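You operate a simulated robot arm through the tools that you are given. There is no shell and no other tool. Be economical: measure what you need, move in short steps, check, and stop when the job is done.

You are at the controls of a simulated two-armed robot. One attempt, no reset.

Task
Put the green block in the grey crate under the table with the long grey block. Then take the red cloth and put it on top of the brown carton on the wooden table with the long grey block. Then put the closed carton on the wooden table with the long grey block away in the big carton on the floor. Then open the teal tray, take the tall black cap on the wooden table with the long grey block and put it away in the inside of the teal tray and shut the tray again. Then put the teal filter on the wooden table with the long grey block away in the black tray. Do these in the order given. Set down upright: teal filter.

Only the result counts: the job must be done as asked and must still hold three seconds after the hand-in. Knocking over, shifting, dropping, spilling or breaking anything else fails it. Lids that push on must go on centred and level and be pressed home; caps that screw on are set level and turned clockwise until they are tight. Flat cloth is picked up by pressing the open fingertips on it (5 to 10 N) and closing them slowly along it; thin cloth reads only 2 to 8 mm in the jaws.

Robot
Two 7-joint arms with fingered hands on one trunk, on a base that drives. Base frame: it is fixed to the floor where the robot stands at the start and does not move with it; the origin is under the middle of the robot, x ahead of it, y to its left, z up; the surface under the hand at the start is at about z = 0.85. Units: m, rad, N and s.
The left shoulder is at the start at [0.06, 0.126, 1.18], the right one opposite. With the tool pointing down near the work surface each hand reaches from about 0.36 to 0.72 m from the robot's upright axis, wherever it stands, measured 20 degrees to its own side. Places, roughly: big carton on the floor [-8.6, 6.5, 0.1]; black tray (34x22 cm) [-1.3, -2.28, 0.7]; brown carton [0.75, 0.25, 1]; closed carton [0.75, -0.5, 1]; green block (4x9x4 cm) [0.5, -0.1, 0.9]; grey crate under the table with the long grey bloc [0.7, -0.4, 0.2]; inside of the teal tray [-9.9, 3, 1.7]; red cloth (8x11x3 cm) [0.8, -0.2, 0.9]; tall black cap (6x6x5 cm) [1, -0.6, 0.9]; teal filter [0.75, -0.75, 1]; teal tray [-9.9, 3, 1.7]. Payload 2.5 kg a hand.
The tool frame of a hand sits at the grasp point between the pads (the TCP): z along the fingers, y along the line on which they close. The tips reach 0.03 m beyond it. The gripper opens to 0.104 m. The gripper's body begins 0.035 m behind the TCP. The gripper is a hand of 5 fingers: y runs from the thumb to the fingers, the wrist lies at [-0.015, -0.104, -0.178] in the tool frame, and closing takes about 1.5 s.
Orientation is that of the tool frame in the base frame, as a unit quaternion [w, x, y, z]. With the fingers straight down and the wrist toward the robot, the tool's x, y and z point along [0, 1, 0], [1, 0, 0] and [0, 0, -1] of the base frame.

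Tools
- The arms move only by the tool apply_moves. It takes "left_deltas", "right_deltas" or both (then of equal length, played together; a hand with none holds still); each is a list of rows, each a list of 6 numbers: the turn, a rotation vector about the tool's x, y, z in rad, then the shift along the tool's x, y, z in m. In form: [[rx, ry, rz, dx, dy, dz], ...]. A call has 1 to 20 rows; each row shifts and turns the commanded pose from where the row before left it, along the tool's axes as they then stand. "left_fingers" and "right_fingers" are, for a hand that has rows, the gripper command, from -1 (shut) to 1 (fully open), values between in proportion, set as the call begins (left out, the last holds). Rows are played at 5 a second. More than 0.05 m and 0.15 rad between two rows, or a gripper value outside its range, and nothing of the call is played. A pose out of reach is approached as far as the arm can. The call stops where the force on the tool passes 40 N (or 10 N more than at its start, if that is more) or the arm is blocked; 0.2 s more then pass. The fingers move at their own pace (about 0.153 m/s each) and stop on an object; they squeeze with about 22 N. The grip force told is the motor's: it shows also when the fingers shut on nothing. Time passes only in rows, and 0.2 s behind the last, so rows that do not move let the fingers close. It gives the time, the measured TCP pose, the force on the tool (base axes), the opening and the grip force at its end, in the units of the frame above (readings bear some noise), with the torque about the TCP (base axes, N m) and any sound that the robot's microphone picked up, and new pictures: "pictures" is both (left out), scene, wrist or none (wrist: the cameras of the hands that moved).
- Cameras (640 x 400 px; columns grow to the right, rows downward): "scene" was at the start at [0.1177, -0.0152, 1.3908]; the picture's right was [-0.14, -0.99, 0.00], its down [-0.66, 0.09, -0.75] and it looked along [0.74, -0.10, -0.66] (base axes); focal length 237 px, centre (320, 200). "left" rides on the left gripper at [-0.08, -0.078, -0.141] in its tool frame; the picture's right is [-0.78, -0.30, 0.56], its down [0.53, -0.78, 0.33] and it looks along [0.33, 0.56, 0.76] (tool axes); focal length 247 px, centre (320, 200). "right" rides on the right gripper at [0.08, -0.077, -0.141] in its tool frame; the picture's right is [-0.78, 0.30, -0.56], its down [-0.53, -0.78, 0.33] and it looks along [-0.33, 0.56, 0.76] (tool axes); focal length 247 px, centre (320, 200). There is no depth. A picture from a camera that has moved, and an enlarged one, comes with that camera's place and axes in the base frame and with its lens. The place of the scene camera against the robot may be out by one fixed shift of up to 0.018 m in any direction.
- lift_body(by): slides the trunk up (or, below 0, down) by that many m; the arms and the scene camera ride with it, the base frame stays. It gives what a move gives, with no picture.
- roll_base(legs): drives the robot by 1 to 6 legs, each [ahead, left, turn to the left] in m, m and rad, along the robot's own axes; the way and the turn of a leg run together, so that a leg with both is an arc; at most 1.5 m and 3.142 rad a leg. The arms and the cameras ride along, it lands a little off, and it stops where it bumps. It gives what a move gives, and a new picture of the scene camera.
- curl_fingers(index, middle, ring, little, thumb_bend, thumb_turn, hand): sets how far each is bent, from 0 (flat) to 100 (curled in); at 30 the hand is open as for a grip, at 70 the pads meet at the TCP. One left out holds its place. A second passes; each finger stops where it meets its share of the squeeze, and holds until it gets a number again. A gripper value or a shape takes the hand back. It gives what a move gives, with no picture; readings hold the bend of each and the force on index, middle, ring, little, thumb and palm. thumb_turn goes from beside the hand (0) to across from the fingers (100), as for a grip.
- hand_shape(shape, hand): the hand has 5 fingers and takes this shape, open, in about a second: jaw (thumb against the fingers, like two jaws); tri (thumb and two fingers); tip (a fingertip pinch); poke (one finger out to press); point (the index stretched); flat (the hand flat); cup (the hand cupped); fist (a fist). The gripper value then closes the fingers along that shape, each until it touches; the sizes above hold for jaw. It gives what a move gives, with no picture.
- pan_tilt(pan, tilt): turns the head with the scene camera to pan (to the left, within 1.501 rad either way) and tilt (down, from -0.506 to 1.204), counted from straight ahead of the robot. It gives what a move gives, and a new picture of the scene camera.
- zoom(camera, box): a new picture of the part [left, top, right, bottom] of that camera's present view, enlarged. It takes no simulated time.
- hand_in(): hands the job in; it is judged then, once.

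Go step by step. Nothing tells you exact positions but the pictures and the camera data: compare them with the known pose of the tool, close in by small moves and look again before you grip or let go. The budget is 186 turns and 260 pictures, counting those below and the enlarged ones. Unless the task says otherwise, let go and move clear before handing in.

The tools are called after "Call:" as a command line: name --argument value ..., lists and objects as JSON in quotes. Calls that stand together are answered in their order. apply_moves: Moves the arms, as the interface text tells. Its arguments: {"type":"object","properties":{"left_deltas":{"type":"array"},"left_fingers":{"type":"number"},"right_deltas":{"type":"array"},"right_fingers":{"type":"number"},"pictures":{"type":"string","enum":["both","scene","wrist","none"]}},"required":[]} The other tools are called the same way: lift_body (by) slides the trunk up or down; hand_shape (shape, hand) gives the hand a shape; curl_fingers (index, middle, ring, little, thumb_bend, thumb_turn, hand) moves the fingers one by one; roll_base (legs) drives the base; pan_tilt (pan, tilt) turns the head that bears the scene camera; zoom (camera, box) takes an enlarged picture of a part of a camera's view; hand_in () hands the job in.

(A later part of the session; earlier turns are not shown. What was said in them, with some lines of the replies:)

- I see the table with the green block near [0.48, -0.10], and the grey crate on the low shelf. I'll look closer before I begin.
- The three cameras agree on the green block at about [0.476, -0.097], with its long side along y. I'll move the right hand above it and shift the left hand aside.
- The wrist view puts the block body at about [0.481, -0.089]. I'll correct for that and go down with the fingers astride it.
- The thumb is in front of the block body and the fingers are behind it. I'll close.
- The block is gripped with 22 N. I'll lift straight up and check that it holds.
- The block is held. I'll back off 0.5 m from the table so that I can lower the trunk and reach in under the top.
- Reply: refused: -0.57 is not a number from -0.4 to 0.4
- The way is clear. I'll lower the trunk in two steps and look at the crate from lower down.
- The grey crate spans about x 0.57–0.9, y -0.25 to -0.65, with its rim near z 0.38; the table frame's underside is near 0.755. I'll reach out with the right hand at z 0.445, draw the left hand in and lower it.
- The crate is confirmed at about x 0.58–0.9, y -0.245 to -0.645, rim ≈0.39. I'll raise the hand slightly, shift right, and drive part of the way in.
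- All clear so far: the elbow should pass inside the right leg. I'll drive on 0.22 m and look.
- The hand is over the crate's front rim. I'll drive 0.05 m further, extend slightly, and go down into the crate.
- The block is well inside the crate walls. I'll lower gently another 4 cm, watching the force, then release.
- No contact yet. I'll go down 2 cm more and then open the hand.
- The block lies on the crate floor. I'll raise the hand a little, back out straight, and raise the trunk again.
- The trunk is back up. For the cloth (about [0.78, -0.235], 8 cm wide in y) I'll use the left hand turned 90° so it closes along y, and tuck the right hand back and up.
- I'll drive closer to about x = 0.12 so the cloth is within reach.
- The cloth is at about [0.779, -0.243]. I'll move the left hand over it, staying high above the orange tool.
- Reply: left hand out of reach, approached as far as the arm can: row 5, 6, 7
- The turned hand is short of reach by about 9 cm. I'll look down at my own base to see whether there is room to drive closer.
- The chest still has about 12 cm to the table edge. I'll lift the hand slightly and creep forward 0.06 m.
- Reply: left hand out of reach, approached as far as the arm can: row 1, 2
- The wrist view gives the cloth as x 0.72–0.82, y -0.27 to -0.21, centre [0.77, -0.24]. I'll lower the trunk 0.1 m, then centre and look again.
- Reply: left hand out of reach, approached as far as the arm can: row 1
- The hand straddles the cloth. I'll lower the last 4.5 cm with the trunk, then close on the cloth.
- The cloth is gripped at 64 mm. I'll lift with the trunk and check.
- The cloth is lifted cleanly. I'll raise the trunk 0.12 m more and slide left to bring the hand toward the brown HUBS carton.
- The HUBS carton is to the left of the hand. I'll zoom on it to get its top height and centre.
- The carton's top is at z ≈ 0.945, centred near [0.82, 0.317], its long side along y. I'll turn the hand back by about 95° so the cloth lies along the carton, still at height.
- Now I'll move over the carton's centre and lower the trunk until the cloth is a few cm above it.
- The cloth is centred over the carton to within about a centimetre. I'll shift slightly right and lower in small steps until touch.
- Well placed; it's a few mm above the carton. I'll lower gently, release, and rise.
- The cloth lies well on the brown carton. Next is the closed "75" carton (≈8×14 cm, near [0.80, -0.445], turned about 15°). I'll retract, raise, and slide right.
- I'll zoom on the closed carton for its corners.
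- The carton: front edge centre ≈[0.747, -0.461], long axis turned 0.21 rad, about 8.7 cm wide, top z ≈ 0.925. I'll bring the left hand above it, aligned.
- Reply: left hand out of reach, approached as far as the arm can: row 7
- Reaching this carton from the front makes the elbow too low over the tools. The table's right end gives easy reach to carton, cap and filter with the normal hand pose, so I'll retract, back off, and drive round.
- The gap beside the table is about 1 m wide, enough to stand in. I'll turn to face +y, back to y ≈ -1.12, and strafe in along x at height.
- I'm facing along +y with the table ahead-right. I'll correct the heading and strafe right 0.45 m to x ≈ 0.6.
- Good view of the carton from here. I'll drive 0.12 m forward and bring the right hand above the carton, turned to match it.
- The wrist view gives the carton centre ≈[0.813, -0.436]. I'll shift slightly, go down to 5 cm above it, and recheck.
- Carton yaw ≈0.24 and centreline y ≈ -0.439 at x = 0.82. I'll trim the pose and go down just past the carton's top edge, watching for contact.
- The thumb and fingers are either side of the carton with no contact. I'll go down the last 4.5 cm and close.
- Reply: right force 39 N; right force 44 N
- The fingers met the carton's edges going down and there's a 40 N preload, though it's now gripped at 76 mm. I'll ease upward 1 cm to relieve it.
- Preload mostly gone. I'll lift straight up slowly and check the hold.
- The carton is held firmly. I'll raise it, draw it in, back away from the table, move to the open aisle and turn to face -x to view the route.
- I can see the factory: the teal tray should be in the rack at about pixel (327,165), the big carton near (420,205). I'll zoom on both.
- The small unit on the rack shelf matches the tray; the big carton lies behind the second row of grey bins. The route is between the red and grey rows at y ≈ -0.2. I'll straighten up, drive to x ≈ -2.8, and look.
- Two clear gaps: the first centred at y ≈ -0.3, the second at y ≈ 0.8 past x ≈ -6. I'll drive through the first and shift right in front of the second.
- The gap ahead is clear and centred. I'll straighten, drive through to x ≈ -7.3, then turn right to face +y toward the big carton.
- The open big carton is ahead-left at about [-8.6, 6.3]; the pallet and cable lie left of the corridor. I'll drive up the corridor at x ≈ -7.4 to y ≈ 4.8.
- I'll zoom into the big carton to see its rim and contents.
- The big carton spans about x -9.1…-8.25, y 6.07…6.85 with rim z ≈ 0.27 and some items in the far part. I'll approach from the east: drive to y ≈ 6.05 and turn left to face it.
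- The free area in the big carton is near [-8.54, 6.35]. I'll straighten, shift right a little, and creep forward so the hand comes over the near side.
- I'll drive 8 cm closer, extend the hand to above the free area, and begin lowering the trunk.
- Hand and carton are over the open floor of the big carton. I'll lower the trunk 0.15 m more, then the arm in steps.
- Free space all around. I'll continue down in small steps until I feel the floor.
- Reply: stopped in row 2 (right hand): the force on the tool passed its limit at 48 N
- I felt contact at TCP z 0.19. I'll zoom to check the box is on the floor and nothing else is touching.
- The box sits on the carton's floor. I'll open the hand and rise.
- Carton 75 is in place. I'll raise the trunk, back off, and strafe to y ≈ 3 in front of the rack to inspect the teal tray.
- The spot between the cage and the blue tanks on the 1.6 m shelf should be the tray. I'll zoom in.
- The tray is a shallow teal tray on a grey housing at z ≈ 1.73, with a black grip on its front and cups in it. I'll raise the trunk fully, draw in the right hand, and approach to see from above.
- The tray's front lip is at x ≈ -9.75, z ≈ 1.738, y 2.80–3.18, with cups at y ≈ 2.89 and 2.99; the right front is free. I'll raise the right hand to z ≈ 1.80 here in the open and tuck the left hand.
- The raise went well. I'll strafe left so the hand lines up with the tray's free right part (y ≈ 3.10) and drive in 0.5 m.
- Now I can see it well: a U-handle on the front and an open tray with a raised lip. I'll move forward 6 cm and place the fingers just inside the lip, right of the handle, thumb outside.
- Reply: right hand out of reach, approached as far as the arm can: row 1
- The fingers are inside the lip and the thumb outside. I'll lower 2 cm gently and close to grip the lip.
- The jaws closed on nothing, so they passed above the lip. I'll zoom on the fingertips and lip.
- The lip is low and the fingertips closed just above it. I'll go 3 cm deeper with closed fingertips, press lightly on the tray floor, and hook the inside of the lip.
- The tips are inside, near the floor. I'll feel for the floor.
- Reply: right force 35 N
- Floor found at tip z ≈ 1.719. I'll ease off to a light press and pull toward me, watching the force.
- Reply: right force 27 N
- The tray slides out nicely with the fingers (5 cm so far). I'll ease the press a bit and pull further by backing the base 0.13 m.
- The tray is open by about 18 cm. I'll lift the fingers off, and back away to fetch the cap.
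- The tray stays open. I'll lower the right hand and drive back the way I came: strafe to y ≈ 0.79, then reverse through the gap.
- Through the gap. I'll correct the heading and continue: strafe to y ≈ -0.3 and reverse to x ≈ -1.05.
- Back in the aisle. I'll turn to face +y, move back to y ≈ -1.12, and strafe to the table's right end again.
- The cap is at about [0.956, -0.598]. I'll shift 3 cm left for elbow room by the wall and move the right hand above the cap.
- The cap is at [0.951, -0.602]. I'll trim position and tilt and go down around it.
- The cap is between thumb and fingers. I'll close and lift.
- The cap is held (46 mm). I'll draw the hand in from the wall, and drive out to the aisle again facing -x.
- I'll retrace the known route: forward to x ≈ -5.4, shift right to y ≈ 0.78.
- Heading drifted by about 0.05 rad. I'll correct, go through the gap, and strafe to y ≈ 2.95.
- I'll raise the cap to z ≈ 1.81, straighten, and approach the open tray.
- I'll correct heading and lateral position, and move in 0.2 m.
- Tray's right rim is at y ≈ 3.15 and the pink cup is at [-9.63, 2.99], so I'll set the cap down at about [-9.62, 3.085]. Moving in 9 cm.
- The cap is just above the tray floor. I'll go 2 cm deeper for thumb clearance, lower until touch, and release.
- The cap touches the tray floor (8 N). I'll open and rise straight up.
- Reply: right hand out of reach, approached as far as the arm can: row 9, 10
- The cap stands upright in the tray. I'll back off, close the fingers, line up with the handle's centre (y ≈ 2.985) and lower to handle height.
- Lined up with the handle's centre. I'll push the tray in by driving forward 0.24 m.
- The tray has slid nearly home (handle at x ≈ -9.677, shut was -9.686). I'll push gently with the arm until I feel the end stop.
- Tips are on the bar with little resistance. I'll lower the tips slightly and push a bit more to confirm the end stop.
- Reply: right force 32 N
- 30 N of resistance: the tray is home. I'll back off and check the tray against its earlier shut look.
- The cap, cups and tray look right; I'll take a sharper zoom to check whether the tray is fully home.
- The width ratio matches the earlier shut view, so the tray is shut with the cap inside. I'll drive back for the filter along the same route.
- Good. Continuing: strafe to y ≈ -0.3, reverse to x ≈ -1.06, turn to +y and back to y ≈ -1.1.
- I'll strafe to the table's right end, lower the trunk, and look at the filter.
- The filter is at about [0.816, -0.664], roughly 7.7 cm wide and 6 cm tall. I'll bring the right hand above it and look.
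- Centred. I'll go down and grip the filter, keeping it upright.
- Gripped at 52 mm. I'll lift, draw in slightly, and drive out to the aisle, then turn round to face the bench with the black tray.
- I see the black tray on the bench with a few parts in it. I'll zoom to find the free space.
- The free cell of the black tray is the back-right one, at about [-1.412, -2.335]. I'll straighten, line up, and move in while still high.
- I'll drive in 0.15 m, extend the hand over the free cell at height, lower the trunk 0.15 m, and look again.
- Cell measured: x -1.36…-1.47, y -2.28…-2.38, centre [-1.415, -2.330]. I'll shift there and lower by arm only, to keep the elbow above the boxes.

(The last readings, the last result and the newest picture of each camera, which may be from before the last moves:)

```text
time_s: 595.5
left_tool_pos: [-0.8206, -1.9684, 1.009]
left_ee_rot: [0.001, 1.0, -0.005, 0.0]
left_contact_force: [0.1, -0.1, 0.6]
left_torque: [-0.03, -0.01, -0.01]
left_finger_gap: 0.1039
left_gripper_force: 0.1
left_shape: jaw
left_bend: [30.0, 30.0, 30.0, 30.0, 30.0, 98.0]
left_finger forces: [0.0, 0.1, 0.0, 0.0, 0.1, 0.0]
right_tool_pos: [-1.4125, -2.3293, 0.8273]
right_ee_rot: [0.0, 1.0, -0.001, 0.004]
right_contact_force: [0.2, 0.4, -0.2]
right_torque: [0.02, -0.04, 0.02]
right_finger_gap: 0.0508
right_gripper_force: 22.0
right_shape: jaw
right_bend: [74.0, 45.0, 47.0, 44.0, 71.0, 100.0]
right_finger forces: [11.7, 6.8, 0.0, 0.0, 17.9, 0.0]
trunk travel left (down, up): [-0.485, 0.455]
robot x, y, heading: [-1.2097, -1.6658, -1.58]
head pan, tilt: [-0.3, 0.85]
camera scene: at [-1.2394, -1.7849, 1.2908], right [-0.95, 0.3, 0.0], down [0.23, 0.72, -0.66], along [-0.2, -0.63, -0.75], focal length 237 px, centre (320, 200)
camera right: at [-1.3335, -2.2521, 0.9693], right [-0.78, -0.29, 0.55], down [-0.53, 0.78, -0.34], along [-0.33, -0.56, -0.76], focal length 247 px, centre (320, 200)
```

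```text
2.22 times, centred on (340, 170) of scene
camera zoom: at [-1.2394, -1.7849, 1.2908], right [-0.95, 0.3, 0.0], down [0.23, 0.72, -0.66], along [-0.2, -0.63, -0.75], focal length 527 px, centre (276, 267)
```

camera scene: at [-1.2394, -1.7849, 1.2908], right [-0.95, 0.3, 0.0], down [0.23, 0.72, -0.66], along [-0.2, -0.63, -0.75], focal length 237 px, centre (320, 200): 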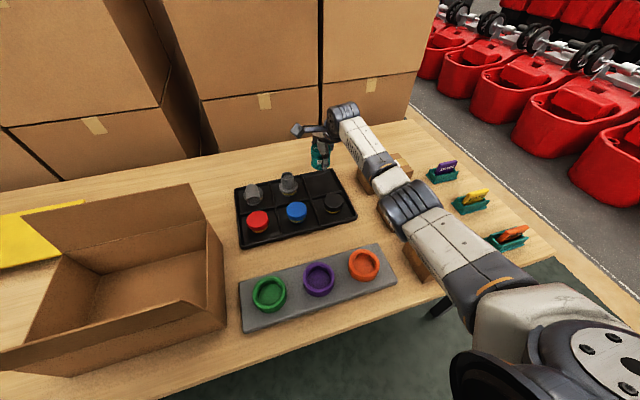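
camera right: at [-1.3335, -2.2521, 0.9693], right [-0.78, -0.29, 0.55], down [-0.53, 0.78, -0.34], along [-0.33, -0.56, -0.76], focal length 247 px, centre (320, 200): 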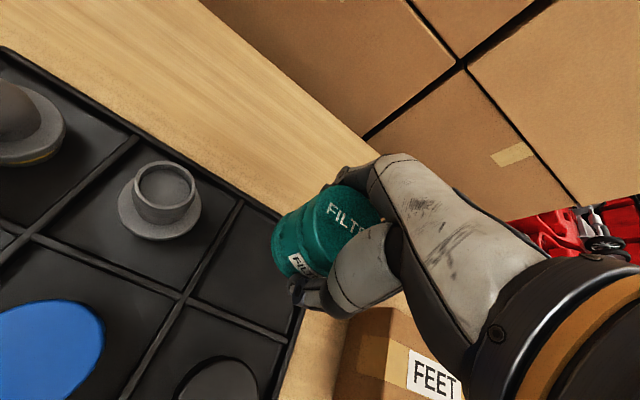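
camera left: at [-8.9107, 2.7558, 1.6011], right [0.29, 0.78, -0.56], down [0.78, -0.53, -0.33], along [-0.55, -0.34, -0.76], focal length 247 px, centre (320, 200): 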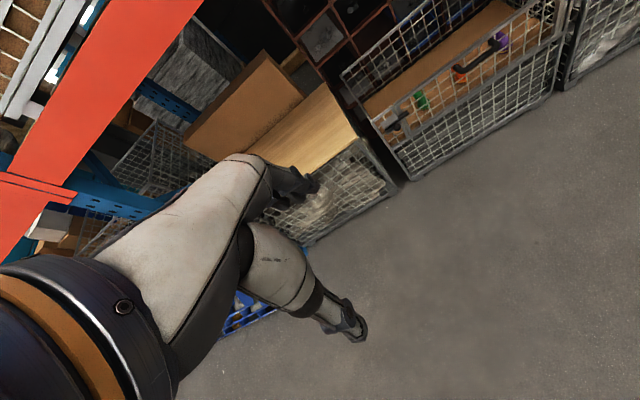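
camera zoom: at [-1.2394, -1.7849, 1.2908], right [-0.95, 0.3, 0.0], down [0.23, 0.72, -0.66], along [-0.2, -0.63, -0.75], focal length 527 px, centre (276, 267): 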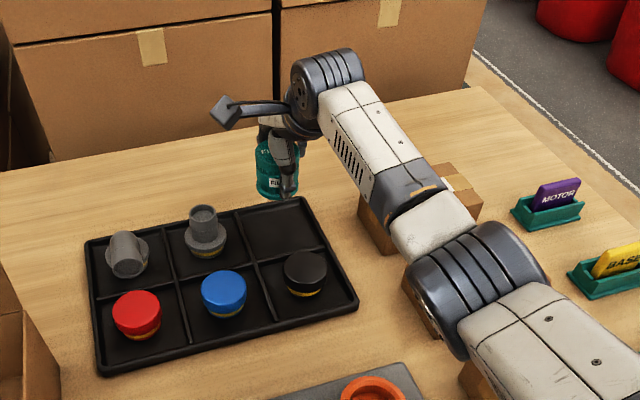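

The wrist view from two heights confirms the cell centre at [-1.412, -2.328]. I'll lower further toward the cell floor.

Call:
apply_moves --right_deltas '[[0, 0, 0, 0, 0, 0.03], [0, 0, 0, 0, 0, 0.025], [0, 0, 0, 0, 0, 0.01], [0, 0, 0, 0, 0, 0]]'

Call:
zoom --camera "scene" --box '[240, 120, 400, 240]'

```text
time_s: 596.5
left_tool_pos: [-0.8217, -1.9666, 1.0092]
left_ee_rot: [0.001, 1.0, -0.006, 0.0]
left_contact_force: [0.8, -0.3, -0.8]
left_torque: [0.02, -0.01, 0.04]
left_finger_gap: 0.1037
left_gripper_force: 0.0
left_shape: jaw
left_bend: [30.0, 30.0, 30.0, 30.0, 30.0, 98.0]
left_finger forces: [0.1, 0.2, 0.0, 0.1, 0.1, 0.1]
right_tool_pos: [-1.4126, -2.3306, 0.7611]
right_ee_rot: [0.0, 1.0, -0.001, 0.004]
right_contact_force: [0.4, -0.4, -1.1]
right_torque: [0.01, 0.02, 0.0]
right_finger_gap: 0.0511
right_gripper_force: 21.8
right_shape: jaw
right_bend: [74.0, 45.0, 47.0, 44.0, 71.0, 100.0]
right_finger forces: [11.7, 6.8, 0.1, 0.0, 17.9, 0.0]
trunk travel left (down, up): [-0.485, 0.455]
robot x, y, heading: [-1.2098, -1.668, -1.578]
head pan, tilt: [-0.3, 0.85]
camera scene: at [-1.2394, -1.7849, 1.2908], right [-0.95, 0.3, 0.0], down [0.23, 0.72, -0.66], along [-0.2, -0.63, -0.75], focal length 237 px, centre (320, 200)
camera right: at [-1.3338, -2.2527, 0.904], right [-0.78, -0.29, 0.55], down [-0.53, 0.78, -0.34], along [-0.33, -0.56, -0.76], focal length 247 px, centre (320, 200)
```

scene: 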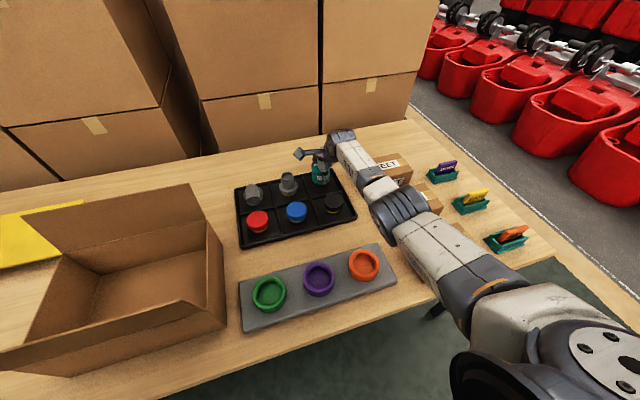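
right: 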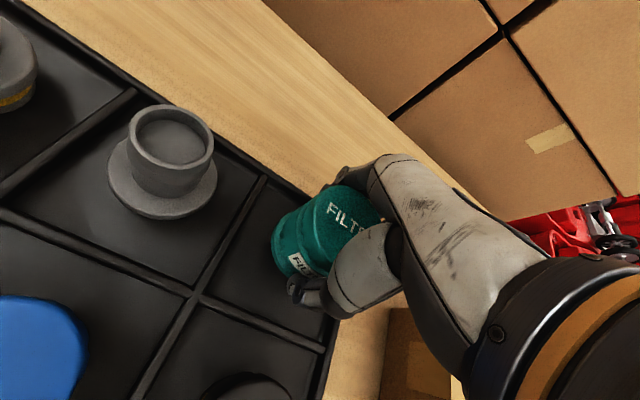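

```text
3.33 times, centred on (320, 180) of scene
camera zoom: at [-1.2394, -1.7849, 1.2908], right [-0.95, 0.3, 0.0], down [0.23, 0.72, -0.66], along [-0.2, -0.63, -0.75], focal length 790 px, centre (320, 267)
```

zoom: 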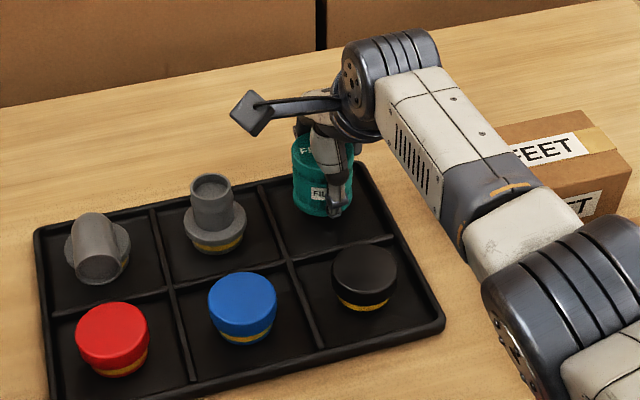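

The filter is over the free cell, about 1.5–2 cm above its floor. I'll centre by 3 mm and lower slowly until contact.

Call:
apply_moves --right_deltas '[[0, 0, 0, 0, -0.003, 0.005], [0, 0, 0, 0, 0, 0.004], [0, 0, 0, 0, 0, 0.003], [0, 0, 0, 0, 0, 0.002], [0, 0, 0, 0, 0, 0]]' --pictures "wrist"

```text
time_s: 597.7
left_tool_pos: [-0.8215, -1.9671, 1.0079]
left_ee_rot: [-0.001, 1.0, -0.004, -0.001]
left_contact_force: [0.2, -0.7, -0.1]
left_torque: [0.01, -0.03, 0.0]
left_finger_gap: 0.1041
left_gripper_force: 0.0
left_shape: jaw
left_bend: [30.0, 30.0, 30.0, 30.0, 30.0, 98.0]
left_finger forces: [0.1, 0.0, 0.0, 0.1, 0.1, 0.0]
right_tool_pos: [-1.4132, -2.3264, 0.7491]
right_ee_rot: [0.0, 1.0, 0.0, 0.003]
right_contact_force: [0.0, -0.6, -0.3]
right_torque: [0.0, -0.01, 0.03]
right_finger_gap: 0.0508
right_gripper_force: 21.5
right_shape: jaw
right_bend: [74.0, 45.0, 47.0, 44.0, 71.0, 100.0]
right_finger forces: [11.7, 6.8, 0.0, 0.0, 17.9, 0.0]
trunk travel left (down, up): [-0.485, 0.455]
robot x, y, heading: [-1.207, -1.6637, -1.578]
head pan, tilt: [-0.3, 0.85]
camera right: at [-1.334, -2.249, 0.8906], right [-0.78, -0.29, 0.55], down [-0.53, 0.78, -0.34], along [-0.33, -0.56, -0.76], focal length 247 px, centre (320, 200)
```

right: 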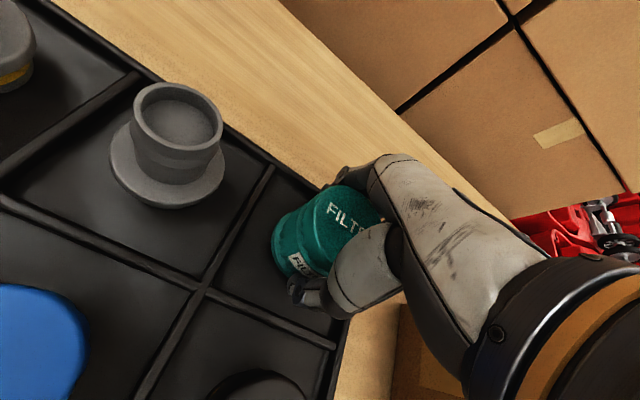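

Call:
apply_moves --right_deltas '[[0, 0, 0, 0, 0, 0.003], [0, 0, 0, 0, 0, 0.003], [0, 0, 0, 0, 0, 0.002], [0, 0, 0, 0, 0, 0]]' --pictures "none"

```text
time_s: 598.7
left_tool_pos: [-0.8205, -1.9658, 1.0101]
left_ee_rot: [0.001, 1.0, -0.005, -0.002]
left_contact_force: [-0.4, -0.7, -0.2]
left_torque: [-0.02, -0.03, 0.0]
left_finger_gap: 0.1041
left_gripper_force: 0.0
left_shape: jaw
left_bend: [30.0, 30.0, 30.0, 30.0, 30.0, 98.0]
left_finger forces: [0.0, 0.0, 0.1, 0.1, 0.0, 0.0]
right_tool_pos: [-1.412, -2.3279, 0.7431]
right_ee_rot: [0.003, 1.0, -0.001, 0.003]
right_contact_force: [-1.9, 1.7, 12.2]
right_torque: [-0.02, 0.03, 0.03]
right_finger_gap: 0.0511
right_gripper_force: 22.2
right_shape: jaw
right_bend: [74.0, 45.0, 47.0, 44.0, 71.0, 100.0]
right_finger forces: [12.1, 7.5, 0.0, 0.1, 20.0, 0.0]
trunk travel left (down, up): [-0.485, 0.455]
robot x, y, heading: [-1.212, -1.6658, -1.578]
head pan, tilt: [-0.3, 0.85]
```

The filter is on the cell floor (12 N). I'll ease 1 mm and open only partly, so the fingers don't push the tray's walls.

Call:
apply_moves --right_deltas '[[0, 0, 0, 0, 0, -0.001], [0, 0, 0, 0, 0, 0], [0, 0, 0, 0, 0, 0], [0, 0, 0, 0, 0, 0], [0, 0, 0, 0, 0, 0], [0, 0, 0, 0, 0, 0]]' --right_fingers 0.35

Call:
zoom --camera "scene" --box '[240, 120, 400, 240]'

```text
time_s: 600.1
left_tool_pos: [-0.8209, -1.967, 1.0087]
left_ee_rot: [0.0, 1.0, -0.005, 0.0]
left_contact_force: [0.2, 0.0, 0.4]
left_torque: [0.0, 0.03, -0.01]
left_finger_gap: 0.1037
left_gripper_force: 0.1
left_shape: jaw
left_bend: [30.0, 30.0, 30.0, 30.0, 30.0, 98.0]
left_finger forces: [0.0, 0.0, 0.1, 0.0, 0.0, 0.1]
right_tool_pos: [-1.4138, -2.3271, 0.7416]
right_ee_rot: [0.001, 1.0, -0.001, 0.004]
right_contact_force: [0.2, -0.7, -0.6]
right_torque: [-0.03, 0.0, -0.01]
right_finger_gap: 0.07
right_gripper_force: 0.0
right_shape: jaw
right_bend: [28.0, 38.0, 35.0, 35.0, 60.0, 100.0]
right_finger forces: [0.0, 0.0, 0.0, 0.0, 0.0, 0.0]
trunk travel left (down, up): [-0.485, 0.455]
robot x, y, heading: [-1.2082, -1.6683, -1.579]
head pan, tilt: [-0.3, 0.85]
camera scene: at [-1.2394, -1.7848, 1.2908], right [-0.95, 0.3, 0.0], down [0.23, 0.72, -0.66], along [-0.2, -0.63, -0.75], focal length 237 px, centre (320, 200)
camera right: at [-1.3335, -2.249, 0.8833], right [-0.78, -0.29, 0.55], down [-0.53, 0.78, -0.34], along [-0.33, -0.56, -0.76], focal length 247 px, centre (320, 200)
```

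scene: 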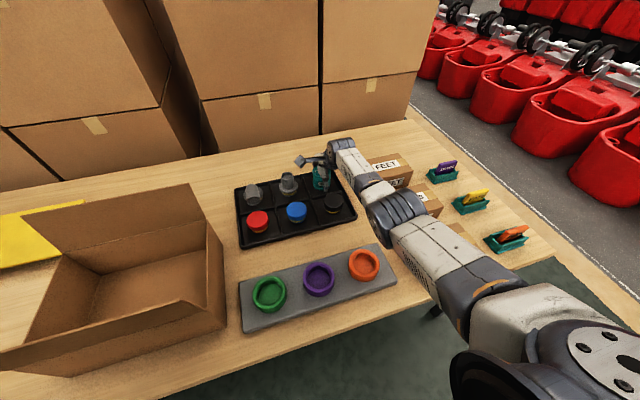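
right: 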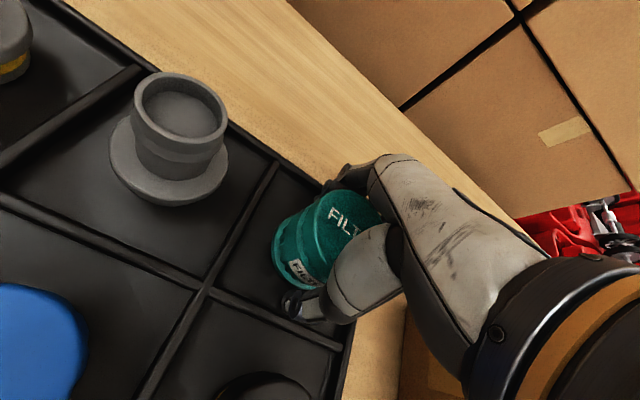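

```text
3.33 times, centred on (320, 180) of scene
camera zoom: at [-1.2394, -1.7848, 1.2908], right [-0.95, 0.3, 0.0], down [0.23, 0.72, -0.66], along [-0.2, -0.63, -0.75], focal length 790 px, centre (320, 267)
```

zoom: 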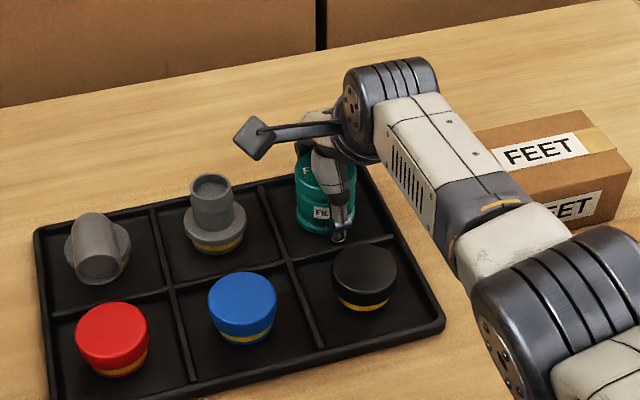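

Released with no forces on the fingers. I'll rise straight up and check the filter.

Call:
apply_moves --right_deltas '[[0, 0, 0, 0, 0, -0.01], [0, 0, 0, 0, 0, -0.015], [0, 0, 0, 0, 0, -0.02], [0, 0, 0, 0, 0, -0.03], [0, 0, 0, 0, 0, -0.04], [0, 0, 0, 0, 0, -0.04], [0, 0, 0, 0, 0, -0.04], [0, 0, 0, 0, 0, 0]]'

Call:
zoom --camera "scene" --box '[240, 120, 400, 240]'

```text
time_s: 601.9
left_tool_pos: [-0.8214, -1.9665, 1.0088]
left_ee_rot: [0.0, 1.0, -0.005, 0.0]
left_contact_force: [-0.2, -1.0, -0.4]
left_torque: [-0.02, 0.02, 0.02]
left_finger_gap: 0.1041
left_gripper_force: 0.1
left_shape: jaw
left_bend: [30.0, 30.0, 30.0, 30.0, 30.0, 98.0]
left_finger forces: [0.0, 0.0, 0.0, 0.1, 0.0, 0.0]
right_tool_pos: [-1.4129, -2.3256, 0.938]
right_ee_rot: [0.0, 1.0, -0.001, 0.003]
right_contact_force: [0.1, -0.2, -0.3]
right_torque: [0.0, 0.01, 0.0]
right_finger_gap: 0.07
right_gripper_force: 0.0
right_shape: jaw
right_bend: [28.0, 38.0, 35.0, 35.0, 60.0, 100.0]
right_finger forces: [0.0, 0.0, 0.0, 0.0, 0.1, 0.0]
trunk travel left (down, up): [-0.485, 0.455]
robot x, y, heading: [-1.2117, -1.6653, -1.576]
head pan, tilt: [-0.3, 0.85]
camera scene: at [-1.2394, -1.7848, 1.2908], right [-0.95, 0.3, 0.0], down [0.23, 0.72, -0.66], along [-0.2, -0.63, -0.75], focal length 237 px, centre (320, 200)
camera right: at [-1.3342, -2.2487, 1.079], right [-0.78, -0.29, 0.55], down [-0.53, 0.78, -0.34], along [-0.33, -0.56, -0.76], focal length 247 px, centre (320, 200)
```

scene: 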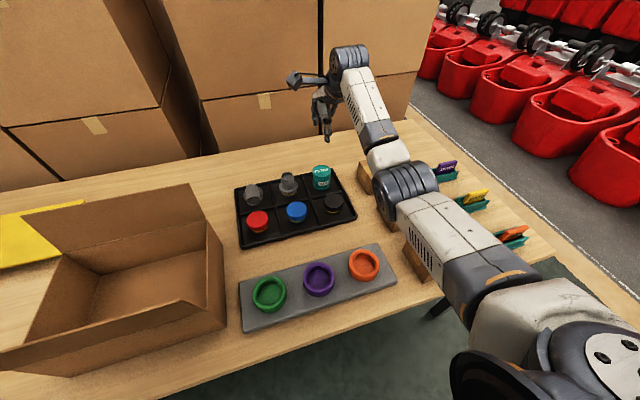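
right: 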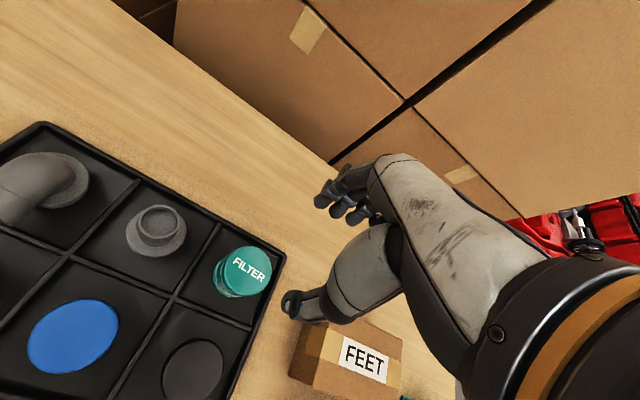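

```text
3.33 times, centred on (320, 180) of scene
camera zoom: at [-1.2394, -1.7848, 1.2908], right [-0.95, 0.3, 0.0], down [0.23, 0.72, -0.66], along [-0.2, -0.63, -0.75], focal length 790 px, centre (320, 267)
```

zoom: 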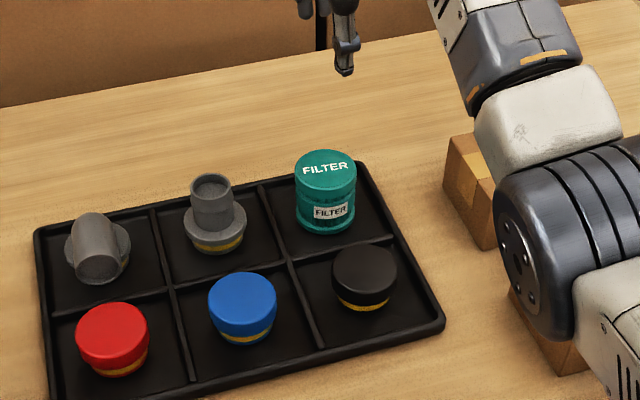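

The filter stands upright in its cell and nothing else moved. I'll raise the trunk and back clear of the bench.

Call:
lift_body --by 0.2

Call:
roll_base --legs '[[-0.6, 0, 0]]'

```text
time_s: 604.1
left_tool_pos: [-0.821, -1.9683, 1.2086]
left_ee_rot: [0.0, 1.0, -0.005, 0.0]
left_contact_force: [-0.4, 0.7, 0.0]
left_torque: [0.0, 0.0, 0.01]
left_finger_gap: 0.1039
left_gripper_force: 0.1
left_shape: jaw
left_bend: [30.0, 30.0, 30.0, 30.0, 30.0, 98.0]
left_finger forces: [0.0, 0.0, 0.1, 0.1, 0.1, 0.0]
right_tool_pos: [-1.4134, -2.3264, 1.137]
right_ee_rot: [0.0, 1.0, -0.001, 0.003]
right_contact_force: [0.3, 0.0, 0.2]
right_torque: [0.02, 0.01, 0.0]
right_finger_gap: 0.0699
right_gripper_force: 0.0
right_shape: jaw
right_bend: [28.0, 38.0, 35.0, 35.0, 60.0, 100.0]
right_finger forces: [0.1, 0.1, 0.1, 0.1, 0.0, 0.1]
trunk travel left (down, up): [-0.685, 0.255]
robot x, y, heading: [-1.2084, -1.6642, -1.577]
head pan, tilt: [-0.3, 0.85]
```

```text
time_s: 607.5
left_tool_pos: [-0.8187, -1.3663, 1.2087]
left_ee_rot: [0.001, 1.0, -0.006, 0.0]
left_contact_force: [-0.1, -0.6, 0.5]
left_torque: [0.01, -0.02, 0.03]
left_finger_gap: 0.1037
left_gripper_force: 0.0
left_shape: jaw
left_bend: [30.0, 30.0, 30.0, 30.0, 30.0, 98.0]
left_finger forces: [0.0, 0.0, 0.0, 0.0, 0.1, 0.1]
right_tool_pos: [-1.4097, -1.7241, 1.1369]
right_ee_rot: [0.0, 1.0, -0.001, 0.003]
right_contact_force: [0.2, 0.4, 0.8]
right_torque: [0.0, 0.0, -0.03]
right_finger_gap: 0.0703
right_gripper_force: 0.1
right_shape: jaw
right_bend: [28.0, 38.0, 35.0, 35.0, 60.0, 100.0]
right_finger forces: [0.0, 0.1, 0.0, 0.0, 0.1, 0.1]
trunk travel left (down, up): [-0.685, 0.255]
robot x, y, heading: [-1.2079, -1.0657, -1.577]
head pan, tilt: [-0.3, 0.85]
camera scene: at [-1.2352, -1.1827, 1.4908], right [-0.95, 0.3, 0.0], down [0.23, 0.72, -0.66], along [-0.2, -0.63, -0.75], focal length 237 px, centre (320, 200)
```

scene: 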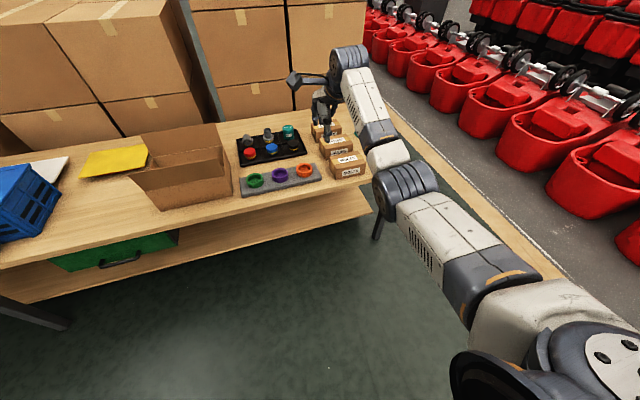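

All five parts are done and the robot is clear, so I'm handing in.

Call:
hand_in

```text
The job is handed in.
```

All five parts were done in the order given, and I handed the job in with both hands empty and clear; I have no result from the judging yet.

- **Green block:** it lies on the floor of the grey crate. I let it go a few centimetres above the crate floor, so it dropped slightly.
- **Red cloth:** it lies folded on top of the brown HUBS carton.
- **Closed carton (75):** it sits on the floor of the big carton, clear of the items already in there. My fingers pressed on its edges with about 40 N while I was gripping it.
- **Tall black cap:** it stands upright in the teal tray. I pushed the tray back until it met about 30 N of resistance, and its front looks the same as it did when shut at the start.
- **Teal filter:** it stands upright in the free back-right cell of the black tray.

I saw nothing else knocked over or shifted along the way.
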